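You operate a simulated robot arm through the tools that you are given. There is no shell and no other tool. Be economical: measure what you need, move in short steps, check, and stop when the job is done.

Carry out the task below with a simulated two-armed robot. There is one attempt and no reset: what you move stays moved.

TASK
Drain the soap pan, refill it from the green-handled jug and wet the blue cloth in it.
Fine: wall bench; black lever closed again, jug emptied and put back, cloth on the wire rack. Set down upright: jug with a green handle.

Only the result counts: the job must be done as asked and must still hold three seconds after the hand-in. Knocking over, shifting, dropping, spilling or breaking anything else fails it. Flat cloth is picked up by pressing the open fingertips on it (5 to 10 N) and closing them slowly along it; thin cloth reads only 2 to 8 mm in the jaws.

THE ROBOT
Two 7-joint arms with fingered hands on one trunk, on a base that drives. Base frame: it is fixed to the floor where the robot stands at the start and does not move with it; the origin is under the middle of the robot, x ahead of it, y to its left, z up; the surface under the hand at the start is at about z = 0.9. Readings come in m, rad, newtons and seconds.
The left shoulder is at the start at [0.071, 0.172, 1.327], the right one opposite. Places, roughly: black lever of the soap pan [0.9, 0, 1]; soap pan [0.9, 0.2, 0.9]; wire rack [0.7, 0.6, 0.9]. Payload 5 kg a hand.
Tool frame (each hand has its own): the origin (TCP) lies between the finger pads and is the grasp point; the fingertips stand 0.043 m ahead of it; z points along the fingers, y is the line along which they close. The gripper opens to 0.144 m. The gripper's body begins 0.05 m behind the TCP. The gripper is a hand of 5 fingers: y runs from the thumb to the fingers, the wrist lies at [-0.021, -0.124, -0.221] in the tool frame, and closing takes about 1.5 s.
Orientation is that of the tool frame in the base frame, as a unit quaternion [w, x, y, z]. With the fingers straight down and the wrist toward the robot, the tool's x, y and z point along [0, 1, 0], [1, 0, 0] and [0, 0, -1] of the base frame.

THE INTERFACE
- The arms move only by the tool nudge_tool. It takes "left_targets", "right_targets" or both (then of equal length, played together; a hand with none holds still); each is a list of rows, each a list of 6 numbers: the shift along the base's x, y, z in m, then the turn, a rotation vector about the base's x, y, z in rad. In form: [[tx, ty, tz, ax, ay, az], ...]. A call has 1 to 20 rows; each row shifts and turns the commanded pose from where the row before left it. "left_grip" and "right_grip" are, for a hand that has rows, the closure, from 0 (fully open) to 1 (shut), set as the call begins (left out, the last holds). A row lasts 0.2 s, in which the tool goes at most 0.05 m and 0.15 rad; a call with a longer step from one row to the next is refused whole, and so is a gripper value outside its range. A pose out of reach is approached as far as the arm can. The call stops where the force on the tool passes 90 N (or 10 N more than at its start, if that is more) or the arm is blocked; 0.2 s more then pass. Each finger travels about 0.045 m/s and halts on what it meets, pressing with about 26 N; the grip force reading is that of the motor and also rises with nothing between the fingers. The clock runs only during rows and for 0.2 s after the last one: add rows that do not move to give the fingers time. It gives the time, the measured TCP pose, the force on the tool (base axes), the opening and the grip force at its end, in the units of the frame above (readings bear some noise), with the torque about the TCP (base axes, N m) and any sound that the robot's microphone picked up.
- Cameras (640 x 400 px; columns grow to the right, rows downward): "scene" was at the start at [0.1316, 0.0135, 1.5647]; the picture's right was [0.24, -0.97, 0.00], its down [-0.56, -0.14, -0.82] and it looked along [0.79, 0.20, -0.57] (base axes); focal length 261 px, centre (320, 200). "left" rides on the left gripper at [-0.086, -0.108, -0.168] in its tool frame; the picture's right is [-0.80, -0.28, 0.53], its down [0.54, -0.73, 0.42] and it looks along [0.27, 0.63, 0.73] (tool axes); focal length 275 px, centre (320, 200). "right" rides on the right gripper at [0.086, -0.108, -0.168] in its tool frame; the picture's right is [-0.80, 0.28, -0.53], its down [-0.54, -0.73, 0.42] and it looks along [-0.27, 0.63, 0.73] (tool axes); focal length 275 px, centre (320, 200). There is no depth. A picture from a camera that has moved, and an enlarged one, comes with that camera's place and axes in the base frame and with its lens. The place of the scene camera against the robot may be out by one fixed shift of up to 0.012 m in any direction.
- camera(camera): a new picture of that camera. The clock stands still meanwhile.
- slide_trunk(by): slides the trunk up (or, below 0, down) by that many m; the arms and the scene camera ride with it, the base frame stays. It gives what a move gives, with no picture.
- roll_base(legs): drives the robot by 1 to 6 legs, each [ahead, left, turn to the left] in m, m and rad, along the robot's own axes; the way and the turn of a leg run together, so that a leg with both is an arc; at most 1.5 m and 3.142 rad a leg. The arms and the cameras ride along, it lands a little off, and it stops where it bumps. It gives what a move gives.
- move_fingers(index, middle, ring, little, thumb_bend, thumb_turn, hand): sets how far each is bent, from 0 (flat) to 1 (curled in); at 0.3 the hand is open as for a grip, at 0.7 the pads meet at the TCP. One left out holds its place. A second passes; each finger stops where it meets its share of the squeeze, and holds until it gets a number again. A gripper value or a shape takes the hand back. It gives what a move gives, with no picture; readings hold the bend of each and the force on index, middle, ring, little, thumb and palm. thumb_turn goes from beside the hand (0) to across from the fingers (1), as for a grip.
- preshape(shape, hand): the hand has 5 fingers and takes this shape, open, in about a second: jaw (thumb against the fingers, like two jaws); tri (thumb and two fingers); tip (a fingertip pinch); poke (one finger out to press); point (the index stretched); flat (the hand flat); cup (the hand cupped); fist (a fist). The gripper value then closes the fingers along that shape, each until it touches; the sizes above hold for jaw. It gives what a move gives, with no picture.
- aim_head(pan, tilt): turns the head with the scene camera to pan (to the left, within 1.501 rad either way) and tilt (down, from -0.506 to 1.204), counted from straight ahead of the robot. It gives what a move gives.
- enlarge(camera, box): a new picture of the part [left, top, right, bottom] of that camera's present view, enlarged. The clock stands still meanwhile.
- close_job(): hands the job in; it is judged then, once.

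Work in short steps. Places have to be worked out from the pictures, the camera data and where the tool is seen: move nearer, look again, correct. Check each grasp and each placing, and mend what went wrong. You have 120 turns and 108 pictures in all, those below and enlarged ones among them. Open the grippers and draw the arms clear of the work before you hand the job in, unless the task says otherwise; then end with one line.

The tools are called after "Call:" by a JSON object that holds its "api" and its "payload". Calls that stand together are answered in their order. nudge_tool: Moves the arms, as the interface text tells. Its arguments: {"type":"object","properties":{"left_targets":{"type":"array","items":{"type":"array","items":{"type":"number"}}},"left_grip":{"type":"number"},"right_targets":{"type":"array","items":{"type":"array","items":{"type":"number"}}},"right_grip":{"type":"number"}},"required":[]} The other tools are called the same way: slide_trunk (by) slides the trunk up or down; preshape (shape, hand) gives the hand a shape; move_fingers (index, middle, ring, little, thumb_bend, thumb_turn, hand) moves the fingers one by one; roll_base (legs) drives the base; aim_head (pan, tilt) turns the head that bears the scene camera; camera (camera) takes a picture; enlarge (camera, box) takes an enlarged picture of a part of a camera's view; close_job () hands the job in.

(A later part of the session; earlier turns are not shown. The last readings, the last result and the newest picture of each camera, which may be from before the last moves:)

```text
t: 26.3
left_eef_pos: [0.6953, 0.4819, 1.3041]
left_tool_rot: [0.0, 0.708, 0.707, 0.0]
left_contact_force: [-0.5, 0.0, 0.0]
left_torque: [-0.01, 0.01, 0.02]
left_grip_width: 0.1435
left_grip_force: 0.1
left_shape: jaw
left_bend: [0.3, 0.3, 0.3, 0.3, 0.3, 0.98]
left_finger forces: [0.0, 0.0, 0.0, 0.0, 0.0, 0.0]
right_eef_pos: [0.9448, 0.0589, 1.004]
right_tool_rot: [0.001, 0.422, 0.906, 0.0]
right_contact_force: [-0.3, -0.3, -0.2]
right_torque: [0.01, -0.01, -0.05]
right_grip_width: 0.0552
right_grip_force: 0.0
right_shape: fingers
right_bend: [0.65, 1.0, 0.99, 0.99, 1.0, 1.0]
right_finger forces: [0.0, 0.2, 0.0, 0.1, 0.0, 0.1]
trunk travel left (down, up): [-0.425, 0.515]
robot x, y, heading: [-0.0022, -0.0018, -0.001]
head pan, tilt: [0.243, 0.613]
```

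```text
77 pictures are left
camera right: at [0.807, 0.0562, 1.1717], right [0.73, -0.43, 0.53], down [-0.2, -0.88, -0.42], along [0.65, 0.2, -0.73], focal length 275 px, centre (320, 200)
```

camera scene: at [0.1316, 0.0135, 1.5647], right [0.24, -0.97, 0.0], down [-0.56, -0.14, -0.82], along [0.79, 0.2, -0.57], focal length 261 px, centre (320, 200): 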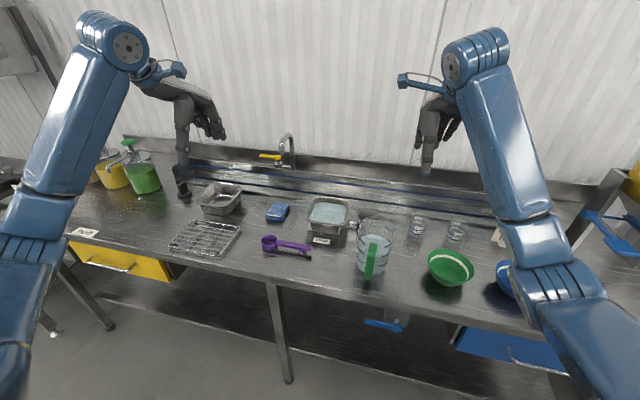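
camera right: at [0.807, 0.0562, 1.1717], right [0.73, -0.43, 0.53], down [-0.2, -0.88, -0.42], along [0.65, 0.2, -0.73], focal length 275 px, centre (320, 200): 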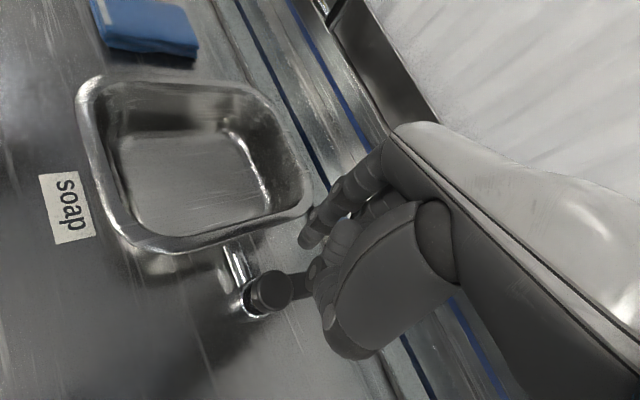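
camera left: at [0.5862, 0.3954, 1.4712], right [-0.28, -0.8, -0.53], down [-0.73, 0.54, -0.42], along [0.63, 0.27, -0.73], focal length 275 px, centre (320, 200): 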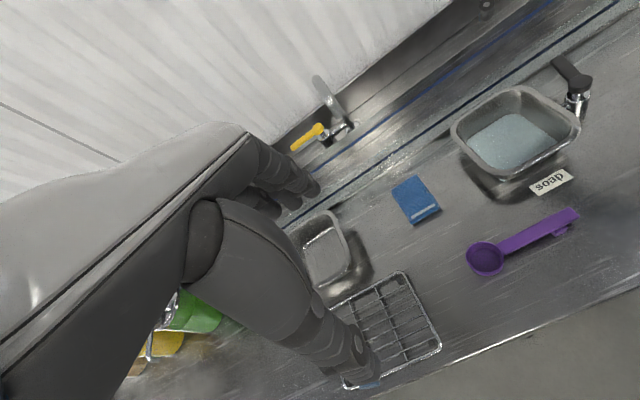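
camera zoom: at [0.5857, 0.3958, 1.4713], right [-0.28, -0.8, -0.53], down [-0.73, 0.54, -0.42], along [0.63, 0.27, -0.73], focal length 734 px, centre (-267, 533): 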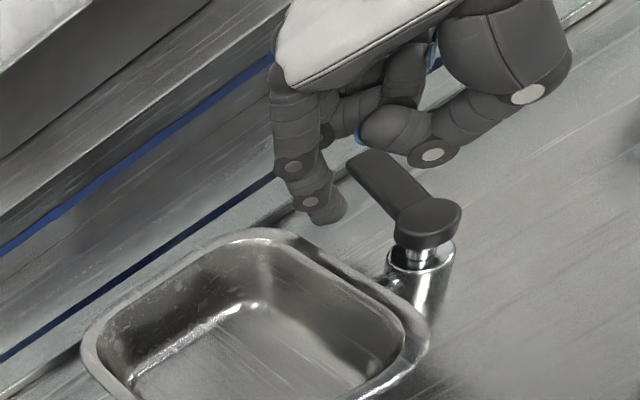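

The index is on the +y side of the lever. I'll swing the lever back along its arc toward -y in small steps.

Call:
{"api": "nudge_tool", "payload": {"right_targets": [[0, -0.01, -0.006, 0, 0, 0], [0, -0.01, 0, 0, 0, 0], [-0.001, -0.012, 0, 0, 0, 0], [-0.002, -0.012, 0, 0, 0, 0], [-0.006, -0.01, 0, 0, 0, 0], [-0.006, -0.01, 0, 0, 0, 0], [0, 0, 0, 0, 0, 0]]}}

Call:
{"api": "enlarge", "payload": {"camera": "left", "box": [440, 0, 640, 150]}}

```text
t: 27.9
left_eef_pos: [0.6969, 0.4826, 1.3041]
left_tool_rot: [0.0, 0.707, 0.707, 0.0]
left_contact_force: [-0.3, 0.6, -1.1]
left_torque: [-0.02, 0.02, -0.01]
left_grip_width: 0.1436
left_grip_force: 0.1
left_shape: jaw
left_bend: [0.3, 0.3, 0.3, 0.3, 0.3, 0.98]
left_finger forces: [0.1, 0.1, 0.0, 0.0, 0.0, 0.1]
right_eef_pos: [0.9311, -0.0055, 0.9971]
right_tool_rot: [0.0, 0.422, 0.907, 0.0]
right_contact_force: [1.3, 1.0, 0.8]
right_torque: [0.0, -0.05, -0.05]
right_grip_width: 0.0572
right_grip_force: 0.8
right_shape: fingers
right_bend: [0.63, 1.0, 0.99, 0.99, 1.0, 1.0]
right_finger forces: [1.8, 0.1, 0.1, 0.1, 0.0, 0.0]
trunk travel left (down, up): [-0.425, 0.515]
robot x, y, heading: [0.0043, -0.0003, 0.003]
head pan, tilt: [0.243, 0.613]
```

```text
2.67 times, centred on (540, 75) of left
camera zoom: at [0.5865, 0.3956, 1.471], right [-0.28, -0.8, -0.53], down [-0.73, 0.54, -0.42], along [0.63, 0.27, -0.73], focal length 734 px, centre (-267, 533)
```

zoom: 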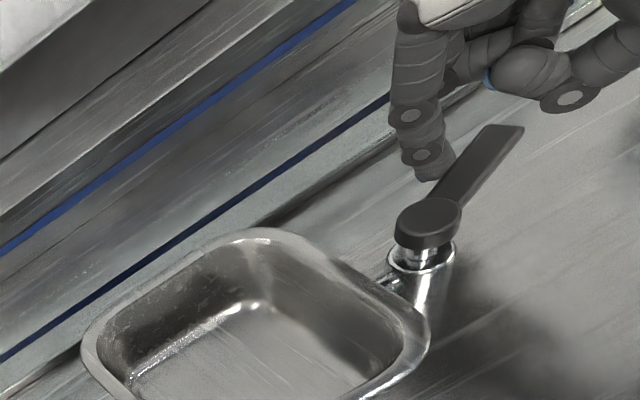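

It works: the lever is about 25 degrees from closed. I'll push on toward -x until it meets its stop.

Call:
{"api": "nudge_tool", "payload": {"right_targets": [[-0.007, -0.005, 0, 0, 0, 0], [-0.007, -0.004, 0, 0, 0, 0], [-0.006, -0.002, 0, 0, 0, 0], [-0.005, 0, 0, 0, 0, 0], [0, 0, 0, 0, 0, 0]]}}

Call:
{"api": "enlarge", "payload": {"camera": "left", "box": [440, 0, 640, 150]}}

```text
t: 29.1
left_eef_pos: [0.6962, 0.4818, 1.3037]
left_tool_rot: [-0.001, 0.707, 0.707, -0.001]
left_contact_force: [-0.4, 0.9, -0.6]
left_torque: [-0.02, -0.01, 0.02]
left_grip_width: 0.1438
left_grip_force: 0.1
left_shape: jaw
left_bend: [0.3, 0.3, 0.3, 0.3, 0.3, 0.98]
left_finger forces: [0.0, 0.0, 0.0, 0.0, 0.0, 0.0]
right_eef_pos: [0.9082, -0.019, 0.997]
right_tool_rot: [0.001, 0.422, 0.906, -0.001]
right_contact_force: [15.5, -3.8, 6.1]
right_torque: [-0.03, -0.6, -0.39]
right_grip_width: 0.0612
right_grip_force: 7.9
right_shape: fingers
right_bend: [0.59, 1.0, 0.99, 0.99, 1.0, 1.0]
right_finger forces: [15.5, 0.1, 0.0, 0.0, 0.1, 0.0]
trunk travel left (down, up): [-0.425, 0.515]
robot x, y, heading: [-0.0012, -0.0031, 0.003]
head pan, tilt: [0.243, 0.613]
```

```text
2.67 times, centred on (540, 75) of left
camera zoom: at [0.5877, 0.3948, 1.4708], right [-0.28, -0.8, -0.53], down [-0.73, 0.54, -0.42], along [0.63, 0.27, -0.73], focal length 734 px, centre (-267, 533)
```

zoom: 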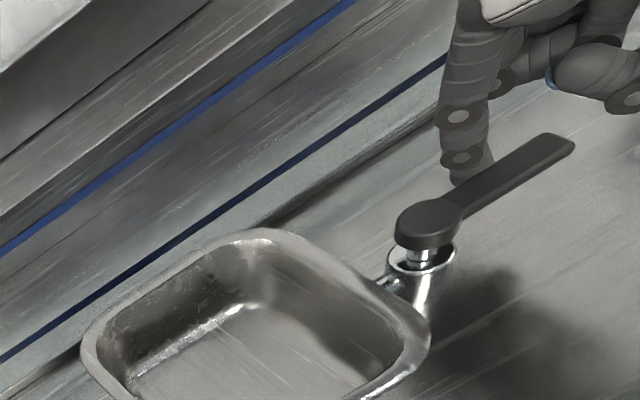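

The lever is back in line with -y, against its stop at 15 N, so it is closed. I'll draw the finger off, raise the hand back toward the robot, set jaw, and look closely at the jug's handle.

Call:
{"api": "nudge_tool", "payload": {"right_targets": [[0.02, 0, 0, 0, 0, 0], [0, 0, 0.045, 0, 0, 0], [0, 0, 0.045, 0, 0, 0], [0, -0.02, 0.045, 0, 0, 0], [-0.02, -0.03, 0.03, 0, 0, 0], [-0.04, -0.02, 0.02, 0, 0, 0], [-0.045, -0.02, 0, 0, 0, 0], [-0.045, -0.02, 0, 0, 0, 0], [-0.045, -0.02, 0, 0, 0, 0], [-0.045, -0.02, 0, 0, 0, 0], [-0.045, 0.0, 0, 0, 0, 0]]}}

Call:
{"api": "preshape", "payload": {"hand": "right", "shape": "jaw"}}

Call:
{"api": "enlarge", "payload": {"camera": "right", "box": [0, 50, 400, 400]}}

Call:
{"api": "enlarge", "payload": {"camera": "scene", "box": [280, 180, 440, 300]}}

Call:
{"api": "enlarge", "payload": {"camera": "left", "box": [440, 0, 640, 150]}}

```text
t: 31.5
left_eef_pos: [0.6924, 0.4806, 1.3049]
left_tool_rot: [0.001, 0.707, 0.707, 0.002]
left_contact_force: [-0.8, 0.3, 0.0]
left_torque: [-0.04, -0.02, 0.02]
left_grip_width: 0.1438
left_grip_force: 0.0
left_shape: jaw
left_bend: [0.3, 0.3, 0.3, 0.3, 0.3, 0.98]
left_finger forces: [0.1, 0.0, 0.1, 0.0, 0.0, 0.0]
right_eef_pos: [0.6402, -0.167, 1.181]
right_tool_rot: [0.0, 0.422, 0.907, -0.001]
right_contact_force: [-0.8, -0.1, 0.9]
right_torque: [-0.03, -0.07, 0.01]
right_grip_width: 0.0553
right_grip_force: 0.1
right_shape: fingers
right_bend: [0.65, 1.0, 0.99, 0.99, 1.0, 1.0]
right_finger forces: [0.1, 0.0, 0.1, 0.0, 0.0, 0.0]
trunk travel left (down, up): [-0.425, 0.515]
robot x, y, heading: [0.0013, 0.002, 0.0]
head pan, tilt: [0.243, 0.613]
```

```text
t: 32.4
left_eef_pos: [0.6969, 0.4811, 1.3039]
left_tool_rot: [0.0, 0.707, 0.707, 0.0]
left_contact_force: [-0.4, -0.2, 0.0]
left_torque: [-0.01, 0.02, -0.01]
left_grip_width: 0.1436
left_grip_force: 0.0
left_shape: jaw
left_bend: [0.3, 0.3, 0.3, 0.3, 0.3, 0.98]
left_finger forces: [0.0, 0.0, 0.0, 0.0, 0.0, 0.0]
right_eef_pos: [0.641, -0.1668, 1.181]
right_tool_rot: [0.0, 0.422, 0.907, -0.001]
right_contact_force: [0.4, 0.0, -0.1]
right_torque: [0.01, -0.01, 0.01]
right_grip_width: 0.1437
right_grip_force: 0.0
right_shape: jaw
right_bend: [0.3, 0.3, 0.3, 0.3, 0.3, 0.98]
right_finger forces: [0.0, 0.1, 0.0, 0.0, 0.0, 0.0]
trunk travel left (down, up): [-0.425, 0.515]
robot x, y, heading: [0.0026, -0.0001, 0.0]
head pan, tilt: [0.243, 0.613]
```

```text
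1.14 times, centred on (200, 225) of right
camera zoom: at [0.504, -0.1693, 1.3493], right [0.73, -0.43, 0.53], down [-0.21, -0.88, -0.42], along [0.65, 0.2, -0.73], focal length 315 px, centre (457, 171)
```

zoom: 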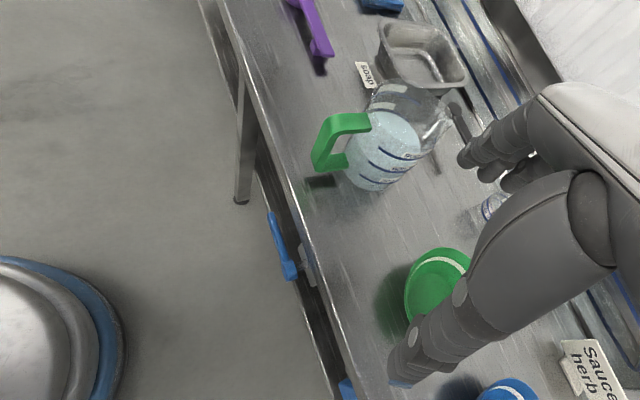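

```text
3.33 times, centred on (360, 240) of scene
camera zoom: at [0.1317, 0.0133, 1.5647], right [0.24, -0.97, 0.0], down [-0.56, -0.14, -0.82], along [0.79, 0.2, -0.57], focal length 871 px, centre (187, 67)
```

zoom: 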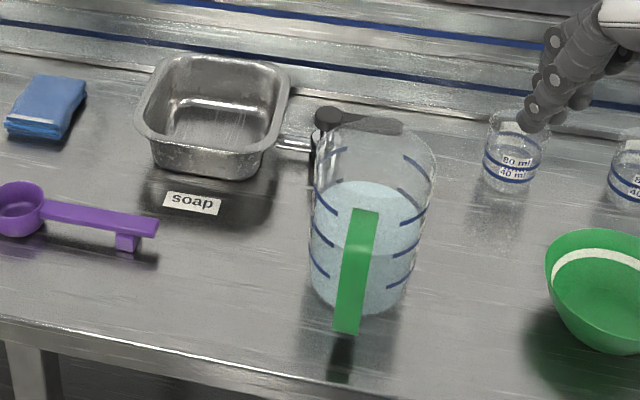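

```text
2.67 times, centred on (540, 75) of left
camera zoom: at [0.5862, 0.3951, 1.4712], right [-0.28, -0.8, -0.53], down [-0.73, 0.54, -0.42], along [0.63, 0.27, -0.73], focal length 734 px, centre (-267, 533)
```

zoom: 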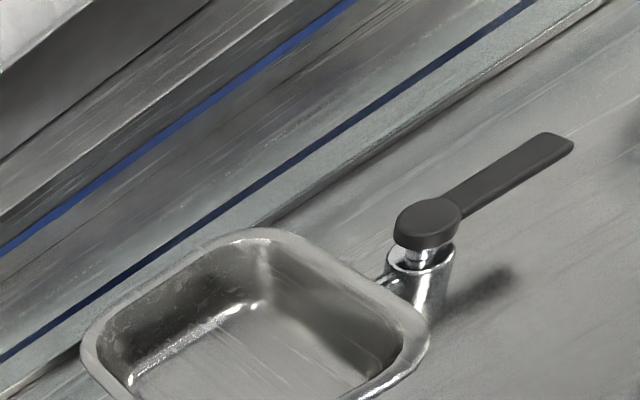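

The lever matches its original closed direction. The handle is a bracket with its outer bar at about x=0.643, y=0.003, z 0.93 to 1.05, and the jug wall is at about x=0.688. I'll turn the right hand to point forward and slightly down, fingers on the left of the handle and thumb on the right, while staying high.

Call:
{"api": "nudge_tool", "payload": {"right_targets": [[0, 0, 0.01, 0, 0, 0.14], [0, 0, 0.01, 0, 0, 0.14], [0, 0, 0.01, 0, 0, 0.14], [0, 0, 0.01, 0, 0, 0.14], [0, 0, 0, 0, 0, 0.14], [0, 0.005, 0, 0, -0.145, 0], [0, 0.005, 0, 0, -0.145, 0], [0, 0.005, 0, 0, -0.145, 0], [0, 0.005, 0, 0, -0.145, 0], [0, 0.005, 0, 0, -0.145, 0], [0, 0.005, 0, 0, -0.145, 0], [0, 0.005, 0, 0, -0.145, 0], [0, 0.005, 0, 0, -0.145, 0], [0, 0.005, 0, 0, -0.145, 0], [0, 0, 0, 0, 0, 0], [0, 0, 0, 0, 0, 0]]}}

Call:
{"api": "camera", "payload": {"camera": "scene"}}

```text
t: 35.8
left_eef_pos: [0.6953, 0.4823, 1.3038]
left_tool_rot: [0.0, 0.707, 0.707, 0.001]
left_contact_force: [-0.2, 0.2, 0.4]
left_torque: [0.02, 0.03, -0.02]
left_grip_width: 0.1437
left_grip_force: 0.1
left_shape: jaw
left_bend: [0.3, 0.3, 0.3, 0.3, 0.3, 0.98]
left_finger forces: [0.0, 0.1, 0.0, 0.1, 0.0, 0.0]
right_eef_pos: [0.6421, -0.1227, 1.2221]
right_tool_rot: [0.605, 0.067, 0.791, 0.052]
right_contact_force: [0.8, 0.3, -0.3]
right_torque: [-0.01, -0.02, 0.01]
right_grip_width: 0.1438
right_grip_force: 0.0
right_shape: jaw
right_bend: [0.3, 0.3, 0.3, 0.3, 0.3, 0.98]
right_finger forces: [0.1, 0.0, 0.0, 0.0, 0.0, 0.0]
trunk travel left (down, up): [-0.425, 0.515]
robot x, y, heading: [-0.0018, -0.0028, -0.001]
head pan, tilt: [0.243, 0.613]
```

```text
71 pictures are left
camera scene: at [0.1315, 0.0134, 1.5647], right [0.24, -0.97, 0.0], down [-0.56, -0.14, -0.82], along [0.79, 0.2, -0.57], focal length 261 px, centre (320, 200)
```

scene: 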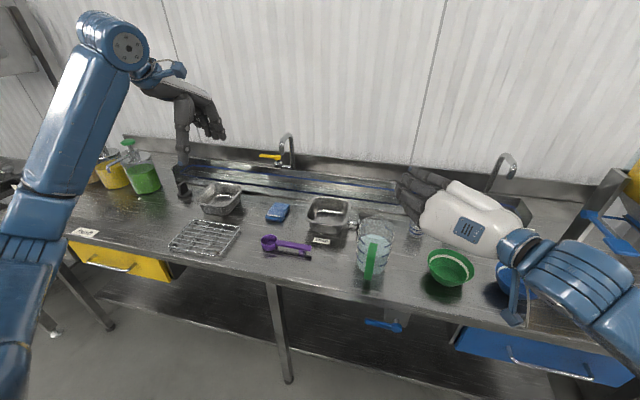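

The hand points forward and about 15 degrees down. I'll remove a small roll error, then move over the handle at y=0.003, still high.

Call:
{"api": "nudge_tool", "payload": {"right_targets": [[-0.005, 0.03, 0, -0.14, 0, 0], [-0.004, 0.035, 0, -0.02, 0, 0], [-0.004, 0.035, -0.01, 0, 0, 0], [0, 0.026, -0.03, 0, 0, 0], [0, 0, -0.03, 0, 0, 0], [0, 0, 0, 0, 0, 0]]}}

Call:
{"api": "camera", "payload": {"camera": "right"}}

Call:
{"api": "enlarge", "payload": {"camera": "scene", "box": [260, 150, 500, 300]}}

Call:
{"api": "enlarge", "payload": {"camera": "left", "box": [440, 80, 640, 230]}}

```text
t: 37.2
left_eef_pos: [0.6948, 0.4824, 1.3043]
left_tool_rot: [0.0, 0.707, 0.707, 0.001]
left_contact_force: [0.1, 0.3, -0.5]
left_torque: [-0.01, 0.02, 0.01]
left_grip_width: 0.1435
left_grip_force: 0.1
left_shape: jaw
left_bend: [0.3, 0.3, 0.3, 0.3, 0.3, 0.98]
left_finger forces: [0.0, 0.0, 0.0, 0.0, 0.0, 0.0]
right_eef_pos: [0.6277, 0.0047, 1.1525]
right_tool_rot: [0.609, 0.018, 0.793, -0.012]
right_contact_force: [0.6, 0.2, 0.3]
right_torque: [0.0, -0.03, -0.02]
right_grip_width: 0.1442
right_grip_force: 0.2
right_shape: jaw
right_bend: [0.3, 0.3, 0.3, 0.3, 0.3, 0.98]
right_finger forces: [0.0, 0.0, 0.1, 0.0, 0.0, 0.0]
trunk travel left (down, up): [-0.425, 0.515]
robot x, y, heading: [0.0023, -0.0007, 0.003]
head pan, tilt: [0.243, 0.613]
```

```text
70 pictures are left
camera right: at [0.4394, -0.0936, 1.1124], right [-0.3, 0.29, 0.91], down [0.52, -0.75, 0.41], along [0.8, 0.59, 0.07], focal length 275 px, centre (320, 200)
```

right: 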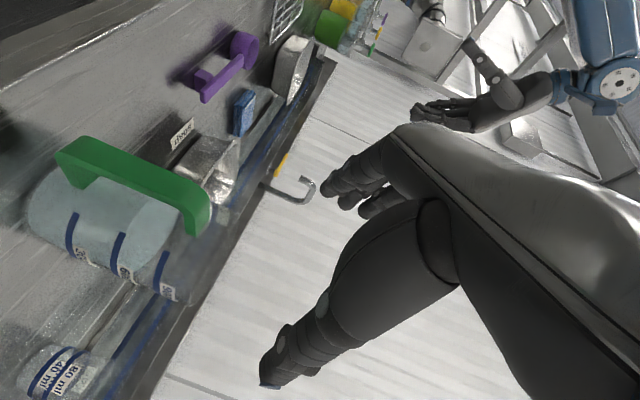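

```text
2.67 times, centred on (380, 225) of scene
camera zoom: at [0.1315, 0.0139, 1.5648], right [0.24, -0.97, 0.0], down [-0.56, -0.14, -0.82], along [0.79, 0.2, -0.57], focal length 696 px, centre (160, 133)
```

zoom: 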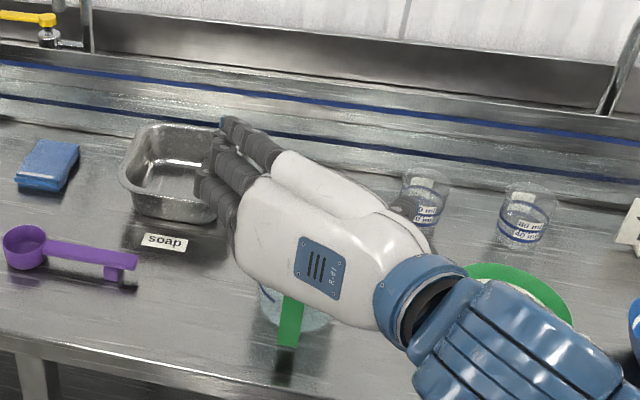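

```text
2.67 times, centred on (540, 155) of left
camera zoom: at [0.5859, 0.3957, 1.4712], right [-0.28, -0.8, -0.53], down [-0.73, 0.54, -0.42], along [0.63, 0.27, -0.73], focal length 734 px, centre (-267, 320)
```

zoom: 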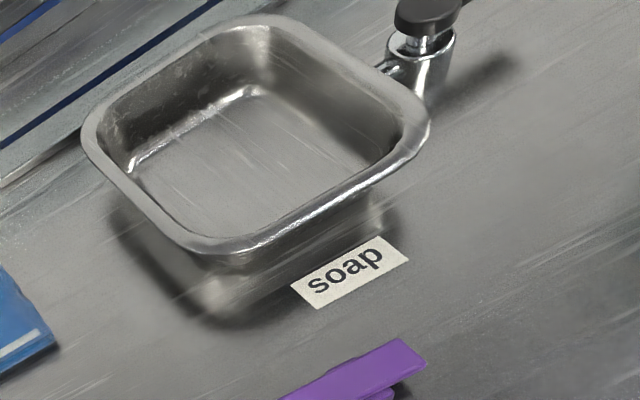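

From the right camera the handle bar's outer face is at x about 0.635, z 0.94 to 1.045, y about 0. I'll descend straight down with the fingers straddling it.

Call:
{"api": "nudge_tool", "payload": {"right_targets": [[0.003, -0.003, -0.04, 0, 0, 0], [0, 0, -0.045, 0, 0, 0], [0, 0, -0.045, 0, 0, 0], [0, 0, -0.027, 0, 0, 0], [0, 0, 0, 0, 0, 0]]}}

Call:
{"api": "camera", "payload": {"camera": "right"}}

Call:
{"api": "enlarge", "payload": {"camera": "scene", "box": [260, 150, 500, 300]}}

```text
t: 38.4
left_eef_pos: [0.6945, 0.4811, 1.3039]
left_tool_rot: [0.0, 0.707, 0.707, 0.0]
left_contact_force: [0.0, 0.5, -0.2]
left_torque: [-0.03, -0.04, 0.01]
left_grip_width: 0.1434
left_grip_force: 0.1
left_shape: jaw
left_bend: [0.3, 0.3, 0.3, 0.3, 0.3, 0.98]
left_finger forces: [0.1, 0.1, 0.1, 0.0, 0.0, 0.1]
right_eef_pos: [0.6315, 0.0031, 0.9952]
right_tool_rot: [0.608, 0.02, 0.794, -0.011]
right_contact_force: [-0.3, 0.3, -0.5]
right_torque: [0.01, 0.01, -0.02]
right_grip_width: 0.1439
right_grip_force: 0.1
right_shape: jaw
right_bend: [0.3, 0.3, 0.3, 0.3, 0.3, 0.98]
right_finger forces: [0.1, 0.0, 0.0, 0.1, 0.0, 0.1]
trunk travel left (down, up): [-0.425, 0.515]
robot x, y, heading: [-0.0001, -0.0006, -0.001]
head pan, tilt: [0.243, 0.613]
```

```text
67 pictures are left
camera right: at [0.4427, -0.0962, 0.9547], right [-0.3, 0.29, 0.91], down [0.52, -0.75, 0.41], along [0.8, 0.59, 0.07], focal length 275 px, centre (320, 200)
```

right: 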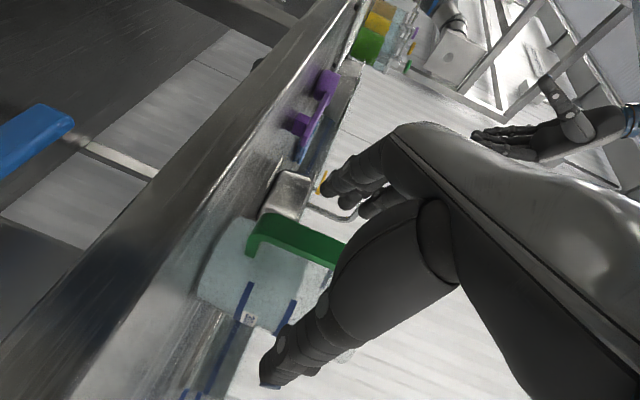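

```text
2.67 times, centred on (380, 225) of scene
camera zoom: at [0.1316, 0.0138, 1.5647], right [0.24, -0.97, 0.0], down [-0.56, -0.14, -0.82], along [0.79, 0.2, -0.57], focal length 696 px, centre (160, 133)
```

zoom: 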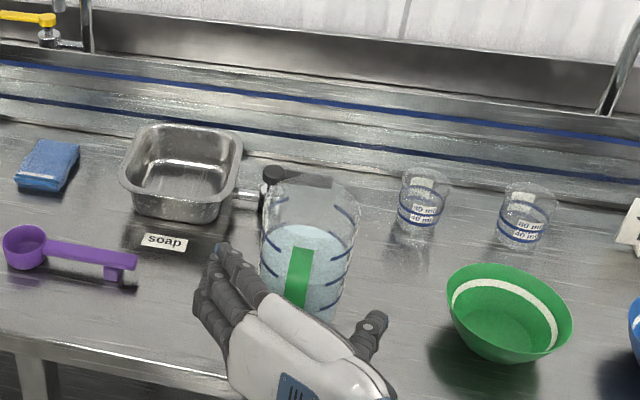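

The handle sits between the fingers and thumb. I'll ease 4 mm forward and close.

Call:
{"api": "nudge_tool", "payload": {"right_targets": [[0.004, -0.001, 0, 0, 0, 0], [0, 0, 0, 0, 0, 0]]}}

Call:
{"api": "nudge_tool", "payload": {"right_targets": [[0, 0, 0, 0, 0, 0], [0, 0, 0, 0, 0, 0], [0, 0, 0, 0, 0, 0], [0, 0, 0, 0, 0, 0], [0, 0, 0, 0, 0, 0], [0, 0, 0, 0, 0, 0], [0, 0, 0, 0, 0, 0], [0, 0, 0, 0, 0, 0], [0, 0, 0, 0, 0, 0]], "right_grip": 1.0}}

Call:
{"api": "enlarge", "payload": {"camera": "scene", "box": [280, 180, 440, 300]}}

Call:
{"api": "camera", "payload": {"camera": "right"}}

```text
t: 39.0
left_eef_pos: [0.6951, 0.4808, 1.3043]
left_tool_rot: [0.0, 0.707, 0.707, 0.0]
left_contact_force: [0.1, 0.9, 0.1]
left_torque: [0.01, -0.02, 0.02]
left_grip_width: 0.1438
left_grip_force: 0.1
left_shape: jaw
left_bend: [0.3, 0.3, 0.3, 0.3, 0.3, 0.98]
left_finger forces: [0.1, 0.0, 0.0, 0.0, 0.1, 0.0]
right_eef_pos: [0.6351, 0.0005, 0.9936]
right_tool_rot: [0.609, 0.019, 0.793, -0.012]
right_contact_force: [0.6, -0.2, -0.5]
right_torque: [-0.02, 0.0, 0.02]
right_grip_width: 0.1438
right_grip_force: 0.1
right_shape: jaw
right_bend: [0.3, 0.3, 0.3, 0.3, 0.3, 0.98]
right_finger forces: [0.1, 0.0, 0.1, 0.1, 0.0, 0.0]
trunk travel left (down, up): [-0.425, 0.515]
robot x, y, heading: [-0.0005, -0.002, 0.006]
head pan, tilt: [0.243, 0.613]
```

```text
t: 41.0
left_eef_pos: [0.6954, 0.4808, 1.3051]
left_tool_rot: [0.0, 0.707, 0.707, 0.0]
left_contact_force: [0.5, -0.9, 0.4]
left_torque: [0.0, 0.03, -0.03]
left_grip_width: 0.1437
left_grip_force: 0.0
left_shape: jaw
left_bend: [0.3, 0.3, 0.3, 0.3, 0.3, 0.98]
left_finger forces: [0.0, 0.0, 0.0, 0.0, 0.0, 0.0]
right_eef_pos: [0.6354, 0.0012, 0.9938]
right_tool_rot: [0.609, 0.018, 0.793, -0.012]
right_contact_force: [2.9, 0.3, -0.1]
right_torque: [-0.05, -0.07, 0.08]
right_grip_width: 0.0009
right_grip_force: 19.5
right_shape: jaw
right_bend: [0.71, 0.7, 0.67, 0.68, 0.73, 1.0]
right_finger forces: [9.7, 0.0, 1.6, 1.7, 14.8, 0.1]
trunk travel left (down, up): [-0.425, 0.515]
robot x, y, heading: [0.0018, -0.0004, 0.002]
head pan, tilt: [0.243, 0.613]
```

```text
3.33 times, centred on (360, 240) of scene
camera zoom: at [0.1319, 0.0134, 1.5647], right [0.24, -0.97, 0.0], down [-0.56, -0.14, -0.82], along [0.79, 0.2, -0.57], focal length 871 px, centre (187, 67)
```

zoom: 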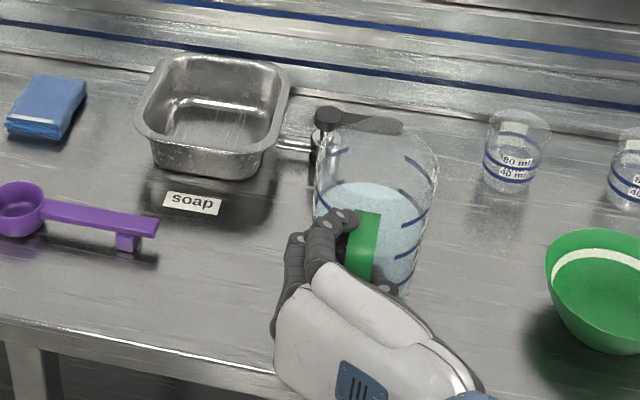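

```text
64 pictures are left
camera right: at [0.4472, -0.0977, 0.9547], right [-0.3, 0.29, 0.91], down [0.52, -0.75, 0.41], along [0.8, 0.59, 0.07], focal length 275 px, centre (320, 200)
```

right: 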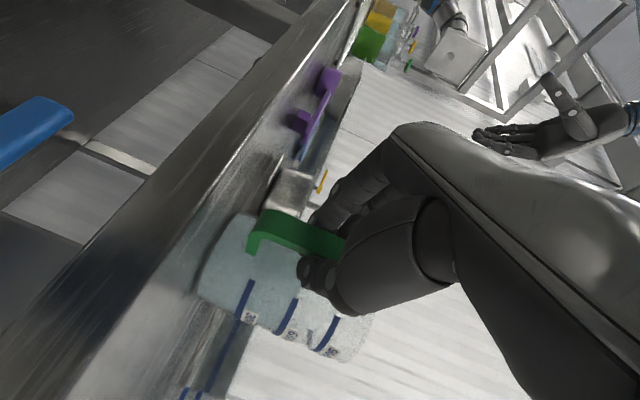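

The pads read shut (0.9 mm), so the fingers have met in the gap behind the bar and the bar is only caged. I'll open, move back 0.02 and close again on the bar itself.

Call:
{"api": "nudge_tool", "payload": {"right_targets": [[0, 0, 0, 0, 0, 0], [0, 0, 0, 0, 0, 0], [0, 0, 0, 0, 0, 0], [0, 0, 0, 0, 0, 0], [0, 0, 0, 0, 0, 0], [-0.01, 0, 0, 0, 0, 0], [-0.01, 0, 0, 0, 0, 0], [0, 0, 0, 0, 0, 0]], "right_grip": 0.4}}

Call:
{"api": "nudge_tool", "payload": {"right_targets": [[0, 0, 0, 0, 0, 0], [0, 0, 0, 0, 0, 0], [0, 0, 0, 0, 0, 0], [0, 0, 0, 0, 0, 0], [0, 0, 0, 0, 0, 0], [0, 0, 0, 0, 0, 0], [0, 0, 0, 0, 0, 0], [0, 0, 0, 0, 0, 0]], "right_grip": 1.0}}

Call:
{"api": "enlarge", "payload": {"camera": "scene", "box": [300, 200, 420, 290]}}

```text
t: 42.8
left_eef_pos: [0.6952, 0.4809, 1.3047]
left_tool_rot: [0.0, 0.707, 0.707, 0.0]
left_contact_force: [0.8, 0.2, -0.3]
left_torque: [0.05, 0.02, -0.03]
left_grip_width: 0.1433
left_grip_force: 0.0
left_shape: jaw
left_bend: [0.3, 0.3, 0.3, 0.3, 0.3, 0.98]
left_finger forces: [0.0, 0.1, 0.0, 0.0, 0.1, 0.0]
right_eef_pos: [0.6159, 0.0017, 0.9948]
right_tool_rot: [0.608, 0.019, 0.794, -0.011]
right_contact_force: [-0.9, 0.3, -0.6]
right_torque: [0.0, 0.0, -0.01]
right_grip_width: 0.0864
right_grip_force: 0.1
right_shape: jaw
right_bend: [0.74, 0.41, 0.38, 0.43, 0.66, 1.0]
right_finger forces: [0.0, 0.0, 0.0, 0.0, 0.0, 0.0]
trunk travel left (down, up): [-0.425, 0.515]
robot x, y, heading: [-0.0023, -0.0009, -0.002]
head pan, tilt: [0.243, 0.613]
```

```text
t: 44.6
left_eef_pos: [0.6958, 0.4805, 1.3029]
left_tool_rot: [0.0, 0.707, 0.707, 0.0]
left_contact_force: [0.1, -0.1, -0.4]
left_torque: [0.01, 0.03, -0.03]
left_grip_width: 0.1436
left_grip_force: 0.1
left_shape: jaw
left_bend: [0.3, 0.3, 0.3, 0.3, 0.3, 0.98]
left_finger forces: [0.0, 0.0, 0.0, 0.0, 0.0, 0.1]
right_eef_pos: [0.6154, 0.0001, 0.9937]
right_tool_rot: [0.609, 0.019, 0.793, -0.012]
right_contact_force: [1.6, -0.9, 0.5]
right_torque: [-0.18, 0.07, -0.05]
right_grip_width: 0.0168
right_grip_force: 25.4
right_shape: jaw
right_bend: [0.73, 0.64, 0.64, 0.65, 0.74, 1.0]
right_finger forces: [11.2, 5.4, 2.6, 1.1, 21.2, 0.0]
trunk travel left (down, up): [-0.425, 0.515]
robot x, y, heading: [-0.0004, -0.001, 0.003]
head pan, tilt: [0.243, 0.613]
```

```text
4.44 times, centred on (360, 245) of scene
camera zoom: at [0.1319, 0.0134, 1.5647], right [0.24, -0.97, 0.0], down [-0.56, -0.14, -0.82], along [0.79, 0.2, -0.57], focal length 1161 px, centre (142, 0)
```

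zoom: 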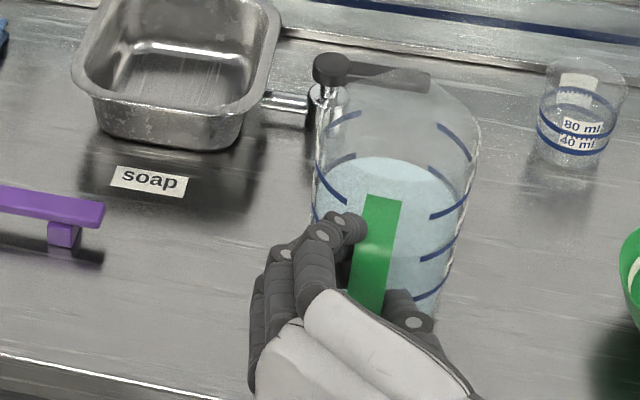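

Now the grip reads 17 mm with 21 N on the thumb, so the bar is held. I'll test with a small lift.

Call:
{"api": "nudge_tool", "payload": {"right_targets": [[0, 0, 0.005, 0, 0, 0], [0, 0, 0.008, 0, 0, 0], [0, 0, 0.007, 0, 0, 0], [0, 0, 0, 0, 0, 0], [0, 0, 0, 0, 0, 0]]}}

Call:
{"api": "enlarge", "payload": {"camera": "scene", "box": [300, 200, 420, 290]}}

Call:
{"api": "camera", "payload": {"camera": "right"}}

```text
t: 45.8
left_eef_pos: [0.6948, 0.481, 1.3045]
left_tool_rot: [0.001, 0.707, 0.708, 0.001]
left_contact_force: [0.6, -0.1, 0.1]
left_torque: [-0.01, -0.02, 0.01]
left_grip_width: 0.1435
left_grip_force: 0.1
left_shape: jaw
left_bend: [0.3, 0.3, 0.3, 0.3, 0.3, 0.98]
left_finger forces: [0.0, 0.0, 0.0, 0.1, 0.0, 0.0]
right_eef_pos: [0.6154, 0.001, 1.015]
right_tool_rot: [0.608, 0.019, 0.793, -0.012]
right_contact_force: [-0.2, -0.1, -4.8]
right_torque: [-0.15, 0.25, -0.01]
right_grip_width: 0.017
right_grip_force: 26.0
right_shape: jaw
right_bend: [0.73, 0.66, 0.66, 0.65, 0.76, 1.0]
right_finger forces: [10.3, 3.9, 6.7, 0.5, 17.0, 0.0]
trunk travel left (down, up): [-0.425, 0.515]
robot x, y, heading: [0.0046, 0.0002, 0.005]
head pan, tilt: [0.243, 0.613]
```

```text
4.44 times, centred on (360, 245) of scene
camera zoom: at [0.132, 0.0134, 1.5647], right [0.24, -0.97, 0.0], down [-0.56, -0.14, -0.82], along [0.79, 0.2, -0.57], focal length 1161 px, centre (142, 0)
```

zoom: 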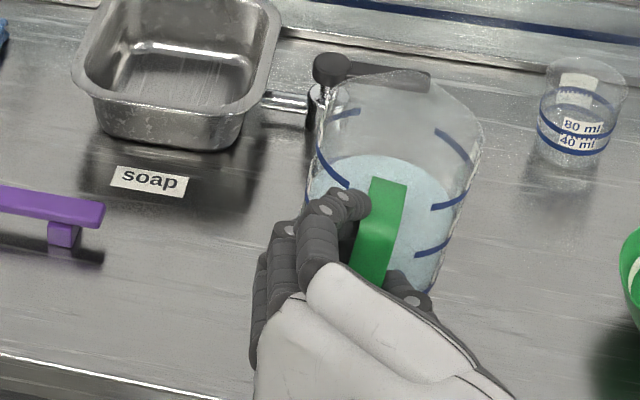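

```text
61 pictures are left
camera right: at [0.4272, -0.0976, 0.9746], right [-0.3, 0.29, 0.91], down [0.52, -0.75, 0.41], along [0.8, 0.59, 0.07], focal length 275 px, centre (320, 200)
```

right: 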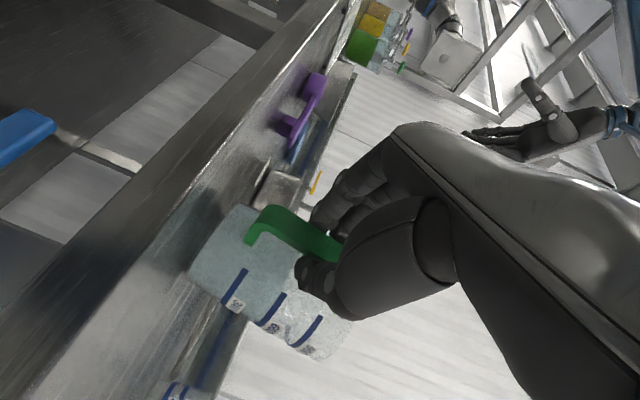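

The tool carries 4.8 N so far and the jug leans slightly. I'll lift a little more and compare the force to see whether it is fully airborne or slipping.

Call:
{"api": "nudge_tool", "payload": {"right_targets": [[0, 0, 0.008, 0, 0, 0], [0, 0, 0.008, 0, 0, 0], [0, 0, 0.009, 0, 0, 0], [0, 0, 0, 0, 0, 0], [0, 0, 0, 0, 0, 0]]}}

Call:
{"api": "enlarge", "payload": {"camera": "scene", "box": [300, 190, 420, 280]}}

Call:
{"api": "camera", "payload": {"camera": "right"}}

Call:
{"api": "enlarge", "payload": {"camera": "left", "box": [440, 0, 640, 150]}}

```text
t: 47.0
left_eef_pos: [0.6945, 0.482, 1.3038]
left_tool_rot: [0.0, 0.707, 0.707, 0.0]
left_contact_force: [-0.6, 0.1, -0.4]
left_torque: [-0.01, 0.01, -0.02]
left_grip_width: 0.144
left_grip_force: 0.0
left_shape: jaw
left_bend: [0.3, 0.3, 0.3, 0.3, 0.3, 0.98]
left_finger forces: [0.1, 0.0, 0.1, 0.0, 0.0, 0.0]
right_eef_pos: [0.6145, 0.0008, 1.0402]
right_tool_rot: [0.609, 0.019, 0.793, -0.011]
right_contact_force: [0.0, 0.8, -2.8]
right_torque: [0.0, 0.11, 0.03]
right_grip_width: 0.0152
right_grip_force: 25.4
right_shape: jaw
right_bend: [0.74, 0.72, 0.71, 0.65, 0.78, 1.0]
right_finger forces: [1.4, 0.0, 4.3, 0.0, 0.0, 0.1]
trunk travel left (down, up): [-0.425, 0.515]
robot x, y, heading: [-0.0023, -0.0011, 0.002]
head pan, tilt: [0.243, 0.613]
```

```text
4.44 times, centred on (360, 235) of scene
camera zoom: at [0.1319, 0.0135, 1.5647], right [0.24, -0.97, 0.0], down [-0.56, -0.14, -0.82], along [0.79, 0.2, -0.57], focal length 1161 px, centre (142, 44)
```

zoom: 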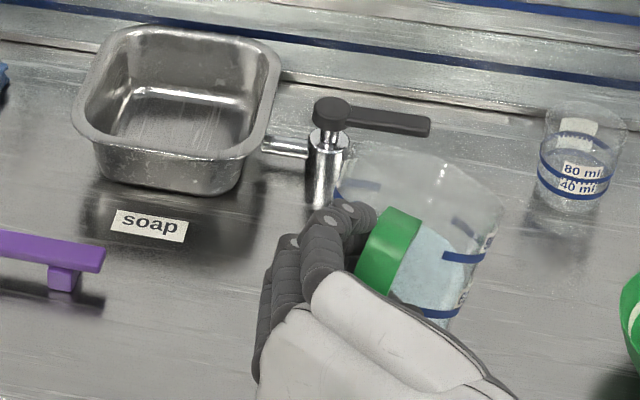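

```text
59 pictures are left
camera right: at [0.4269, -0.0977, 1.0005], right [-0.3, 0.29, 0.91], down [0.52, -0.75, 0.41], along [0.8, 0.59, 0.07], focal length 275 px, centre (320, 200)
```

right: 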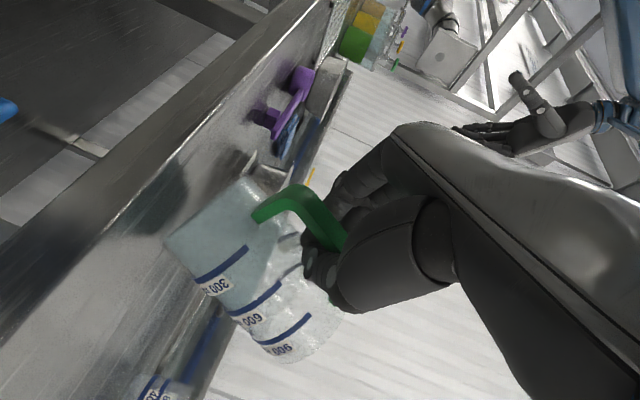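

```text
2.67 times, centred on (540, 75) of left
camera zoom: at [0.5863, 0.3954, 1.4711], right [-0.28, -0.8, -0.53], down [-0.73, 0.54, -0.42], along [0.63, 0.27, -0.73], focal length 734 px, centre (-267, 533)
```

zoom: 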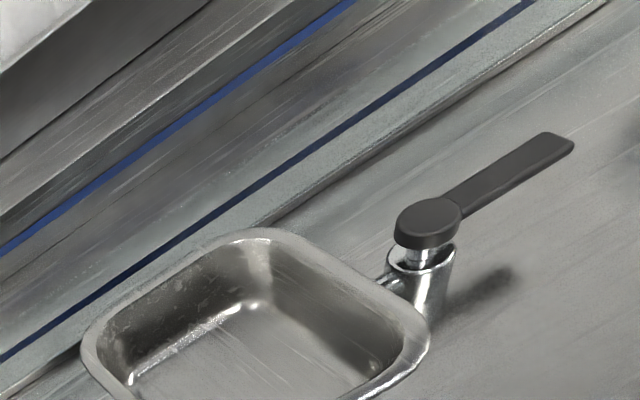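

The jug is pivoting in the pinch and leaning. I'll lower it back at once, along the same way.

Call:
{"api": "nudge_tool", "payload": {"right_targets": [[0, 0, -0.009, 0, 0, 0], [0, 0, -0.008, 0, 0, 0], [0, 0, -0.008, 0, 0, 0], [0, 0, -0.008, 0, 0, 0], [0, 0, -0.007, 0, 0, 0], [0, 0, 0, 0, 0, 0]]}}

Call:
{"api": "enlarge", "payload": {"camera": "scene", "box": [300, 190, 420, 280]}}

Call:
{"api": "camera", "payload": {"camera": "right"}}

```text
t: 48.4
left_eef_pos: [0.6939, 0.4809, 1.3038]
left_tool_rot: [0.0, 0.707, 0.707, 0.0]
left_contact_force: [0.3, 0.2, -0.4]
left_torque: [-0.01, -0.01, -0.01]
left_grip_width: 0.1434
left_grip_force: 0.1
left_shape: jaw
left_bend: [0.3, 0.3, 0.3, 0.3, 0.3, 0.98]
left_finger forces: [0.1, 0.1, 0.1, 0.0, 0.0, 0.0]
right_eef_pos: [0.6146, 0.0006, 1.0002]
right_tool_rot: [0.608, 0.02, 0.793, -0.012]
right_contact_force: [-0.3, -0.1, -2.8]
right_torque: [-0.03, -0.05, 0.06]
right_grip_width: 0.015
right_grip_force: 25.8
right_shape: jaw
right_bend: [0.74, 0.72, 0.71, 0.65, 0.78, 1.0]
right_finger forces: [0.1, 2.7, 0.1, 0.9, 0.0, 0.1]
trunk travel left (down, up): [-0.425, 0.515]
robot x, y, heading: [-0.0035, 0.0012, -0.002]
head pan, tilt: [0.243, 0.613]
```

```text
4.44 times, centred on (360, 235) of scene
camera zoom: at [0.1311, 0.0137, 1.5647], right [0.24, -0.97, 0.0], down [-0.56, -0.14, -0.82], along [0.79, 0.2, -0.57], focal length 1161 px, centre (142, 44)
```

zoom: 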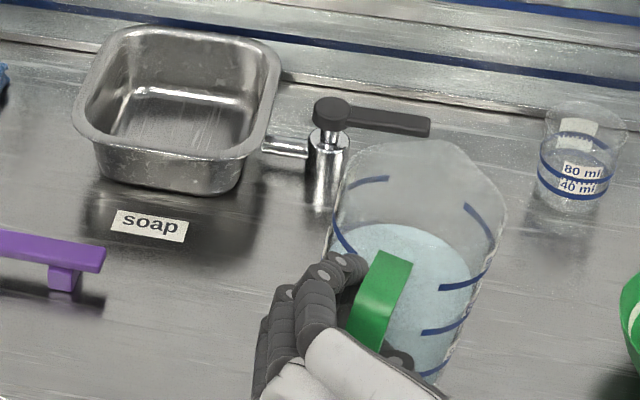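

```text
56 pictures are left
camera right: at [0.4261, -0.098, 0.96], right [-0.3, 0.29, 0.91], down [0.52, -0.75, 0.41], along [0.8, 0.59, 0.07], focal length 275 px, centre (320, 200)
```

right: 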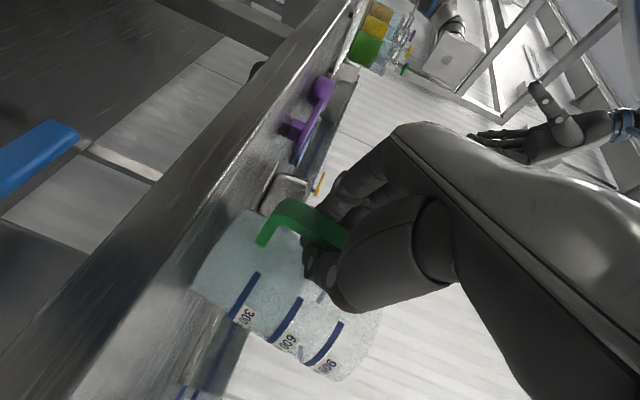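

The jug is nearly upright again. I'll lower the last 6 mm, open the fingers and check how it stands.

Call:
{"api": "nudge_tool", "payload": {"right_targets": [[0, 0, -0.004, 0, 0, 0], [0, 0, -0.004, 0, 0, 0], [0, 0, 0, 0, 0, 0]]}}

Call:
{"api": "nudge_tool", "payload": {"right_targets": [[0, 0, 0, 0, 0, 0], [0, 0, 0, 0, 0, 0], [0, 0, 0, 0, 0, 0], [0, 0, 0, 0, 0, 0], [0, 0, 0, 0, 0, 0], [0, 0, 0, 0, 0, 0], [0, 0, 0, 0, 0, 0], [0, 0, 0, 0, 0, 0]], "right_grip": 0.0}}

Call:
{"api": "enlarge", "payload": {"camera": "scene", "box": [290, 190, 430, 295]}}

Call:
{"api": "camera", "payload": {"camera": "right"}}

```text
t: 49.2
left_eef_pos: [0.6948, 0.4817, 1.304]
left_tool_rot: [0.0, 0.707, 0.707, 0.0]
left_contact_force: [-0.5, -0.2, 0.2]
left_torque: [0.01, 0.02, 0.01]
left_grip_width: 0.1435
left_grip_force: 0.0
left_shape: jaw
left_bend: [0.3, 0.3, 0.3, 0.3, 0.3, 0.98]
left_finger forces: [0.0, 0.0, 0.0, 0.0, 0.1, 0.1]
right_eef_pos: [0.6151, 0.0017, 0.9921]
right_tool_rot: [0.609, 0.02, 0.793, -0.011]
right_contact_force: [-0.9, 1.9, -0.3]
right_torque: [-0.12, -0.1, 0.12]
right_grip_width: 0.0151
right_grip_force: 26.0
right_shape: jaw
right_bend: [0.74, 0.72, 0.71, 0.64, 0.78, 1.0]
right_finger forces: [0.0, 2.5, 0.1, 2.1, 0.1, 0.0]
trunk travel left (down, up): [-0.425, 0.515]
robot x, y, heading: [-0.0007, 0.0025, -0.0]
head pan, tilt: [0.243, 0.613]
```

```text
t: 51.0
left_eef_pos: [0.6955, 0.4812, 1.3052]
left_tool_rot: [0.0, 0.707, 0.707, 0.0]
left_contact_force: [-1.0, 0.5, 0.0]
left_torque: [-0.04, -0.02, 0.03]
left_grip_width: 0.1436
left_grip_force: 0.1
left_shape: jaw
left_bend: [0.3, 0.3, 0.3, 0.3, 0.3, 0.98]
left_finger forces: [0.1, 0.0, 0.1, 0.0, 0.0, 0.0]
right_eef_pos: [0.6136, 0.001, 0.9929]
right_tool_rot: [0.608, 0.019, 0.794, -0.011]
right_contact_force: [-0.7, -0.4, 0.6]
right_torque: [0.02, -0.03, 0.0]
right_grip_width: 0.1432
right_grip_force: 0.0
right_shape: jaw
right_bend: [0.3, 0.3, 0.3, 0.3, 0.3, 0.98]
right_finger forces: [0.1, 0.0, 0.1, 0.1, 0.1, 0.0]
trunk travel left (down, up): [-0.425, 0.515]
robot x, y, heading: [0.0007, 0.0012, -0.003]
head pan, tilt: [0.243, 0.613]
```

```text
3.81 times, centred on (360, 242) of scene
camera zoom: at [0.1315, 0.0135, 1.5648], right [0.24, -0.97, 0.0], down [-0.56, -0.14, -0.82], along [0.79, 0.2, -0.57], focal length 995 px, centre (168, 38)
```

zoom: 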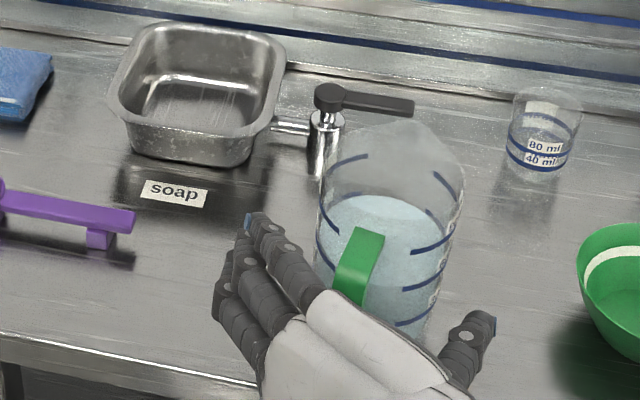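

```text
54 pictures are left
camera right: at [0.4261, -0.0983, 0.9526], right [-0.3, 0.29, 0.91], down [0.52, -0.75, 0.41], along [0.8, 0.59, 0.07], focal length 275 px, centre (320, 200)
```

right: 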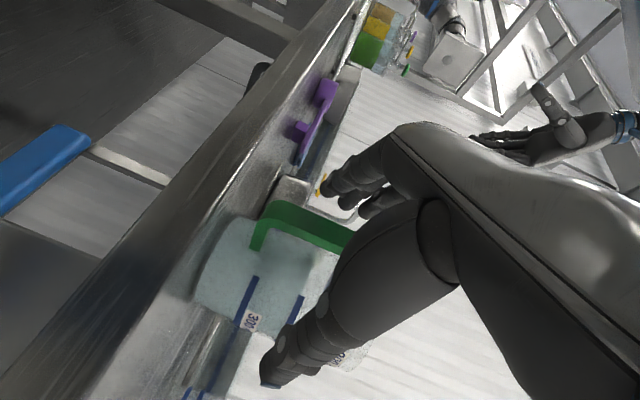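

The jug stands upright, turned about 15 degrees clockwise, with nothing spilled that I can see. I'll use a power grasp instead: level the hand and align it with the handle, move in so the bar lies near the palm, then curl all fingers through the gap.

Call:
{"api": "nudge_tool", "payload": {"right_targets": [[0, 0, 0, 0, -0.12, 0], [0, 0, 0, 0, -0.12, 0], [0.01, 0, 0, 0, 0, -0.13], [0.01, 0.001, 0, 0, 0, -0.13], [0.016, 0.001, 0, 0, 0, 0], [0, 0, 0, 0, 0, 0]]}}

Call:
{"api": "enlarge", "payload": {"camera": "scene", "box": [290, 190, 430, 295]}}

Call:
{"api": "camera", "payload": {"camera": "right"}}

```text
t: 52.4
left_eef_pos: [0.6933, 0.4814, 1.3044]
left_tool_rot: [0.0, 0.707, 0.707, -0.001]
left_contact_force: [-0.9, -0.1, 0.5]
left_torque: [0.02, -0.02, 0.01]
left_grip_width: 0.1436
left_grip_force: 0.1
left_shape: jaw
left_bend: [0.3, 0.3, 0.3, 0.3, 0.3, 0.98]
left_finger forces: [0.0, 0.0, 0.0, 0.0, 0.0, 0.1]
right_eef_pos: [0.6502, 0.0019, 0.992]
right_tool_rot: [0.692, 0.113, 0.706, -0.101]
right_contact_force: [-0.6, -0.2, 0.6]
right_torque: [0.01, -0.03, -0.02]
right_grip_width: 0.1438
right_grip_force: 0.0
right_shape: jaw
right_bend: [0.3, 0.3, 0.3, 0.3, 0.3, 0.98]
right_finger forces: [0.0, 0.0, 0.0, 0.0, 0.0, 0.0]
trunk travel left (down, up): [-0.425, 0.515]
robot x, y, heading: [0.0013, -0.0008, -0.004]
head pan, tilt: [0.243, 0.613]
```

```text
3.81 times, centred on (360, 242) of scene
camera zoom: at [0.131, 0.0138, 1.5648], right [0.24, -0.97, 0.0], down [-0.56, -0.14, -0.82], along [0.79, 0.2, -0.57], focal length 995 px, centre (168, 38)
```

zoom: 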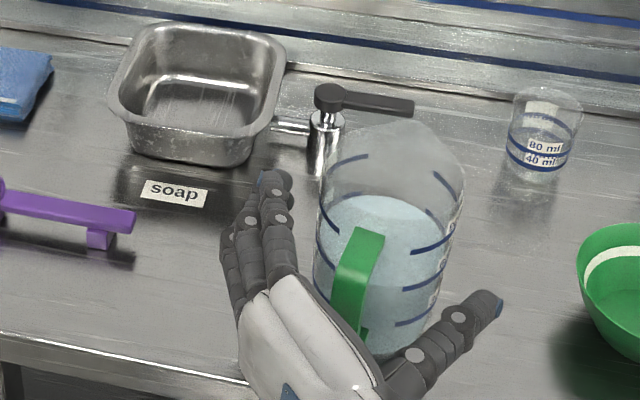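

```text
52 pictures are left
camera right: at [0.4573, -0.048, 0.9083], right [-0.41, 0.41, 0.81], down [0.2, -0.83, 0.52], along [0.89, 0.37, 0.26], focal length 275 px, centre (320, 200)
```

right: 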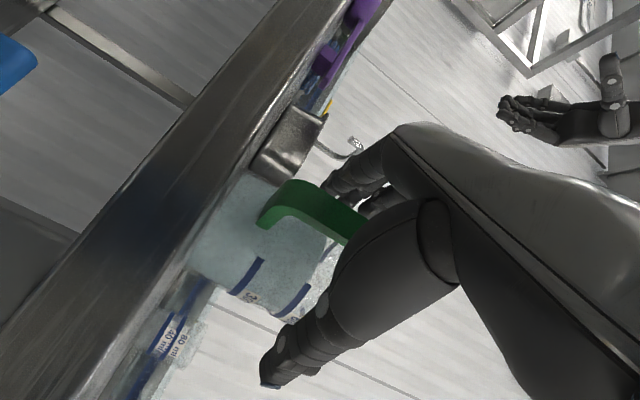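

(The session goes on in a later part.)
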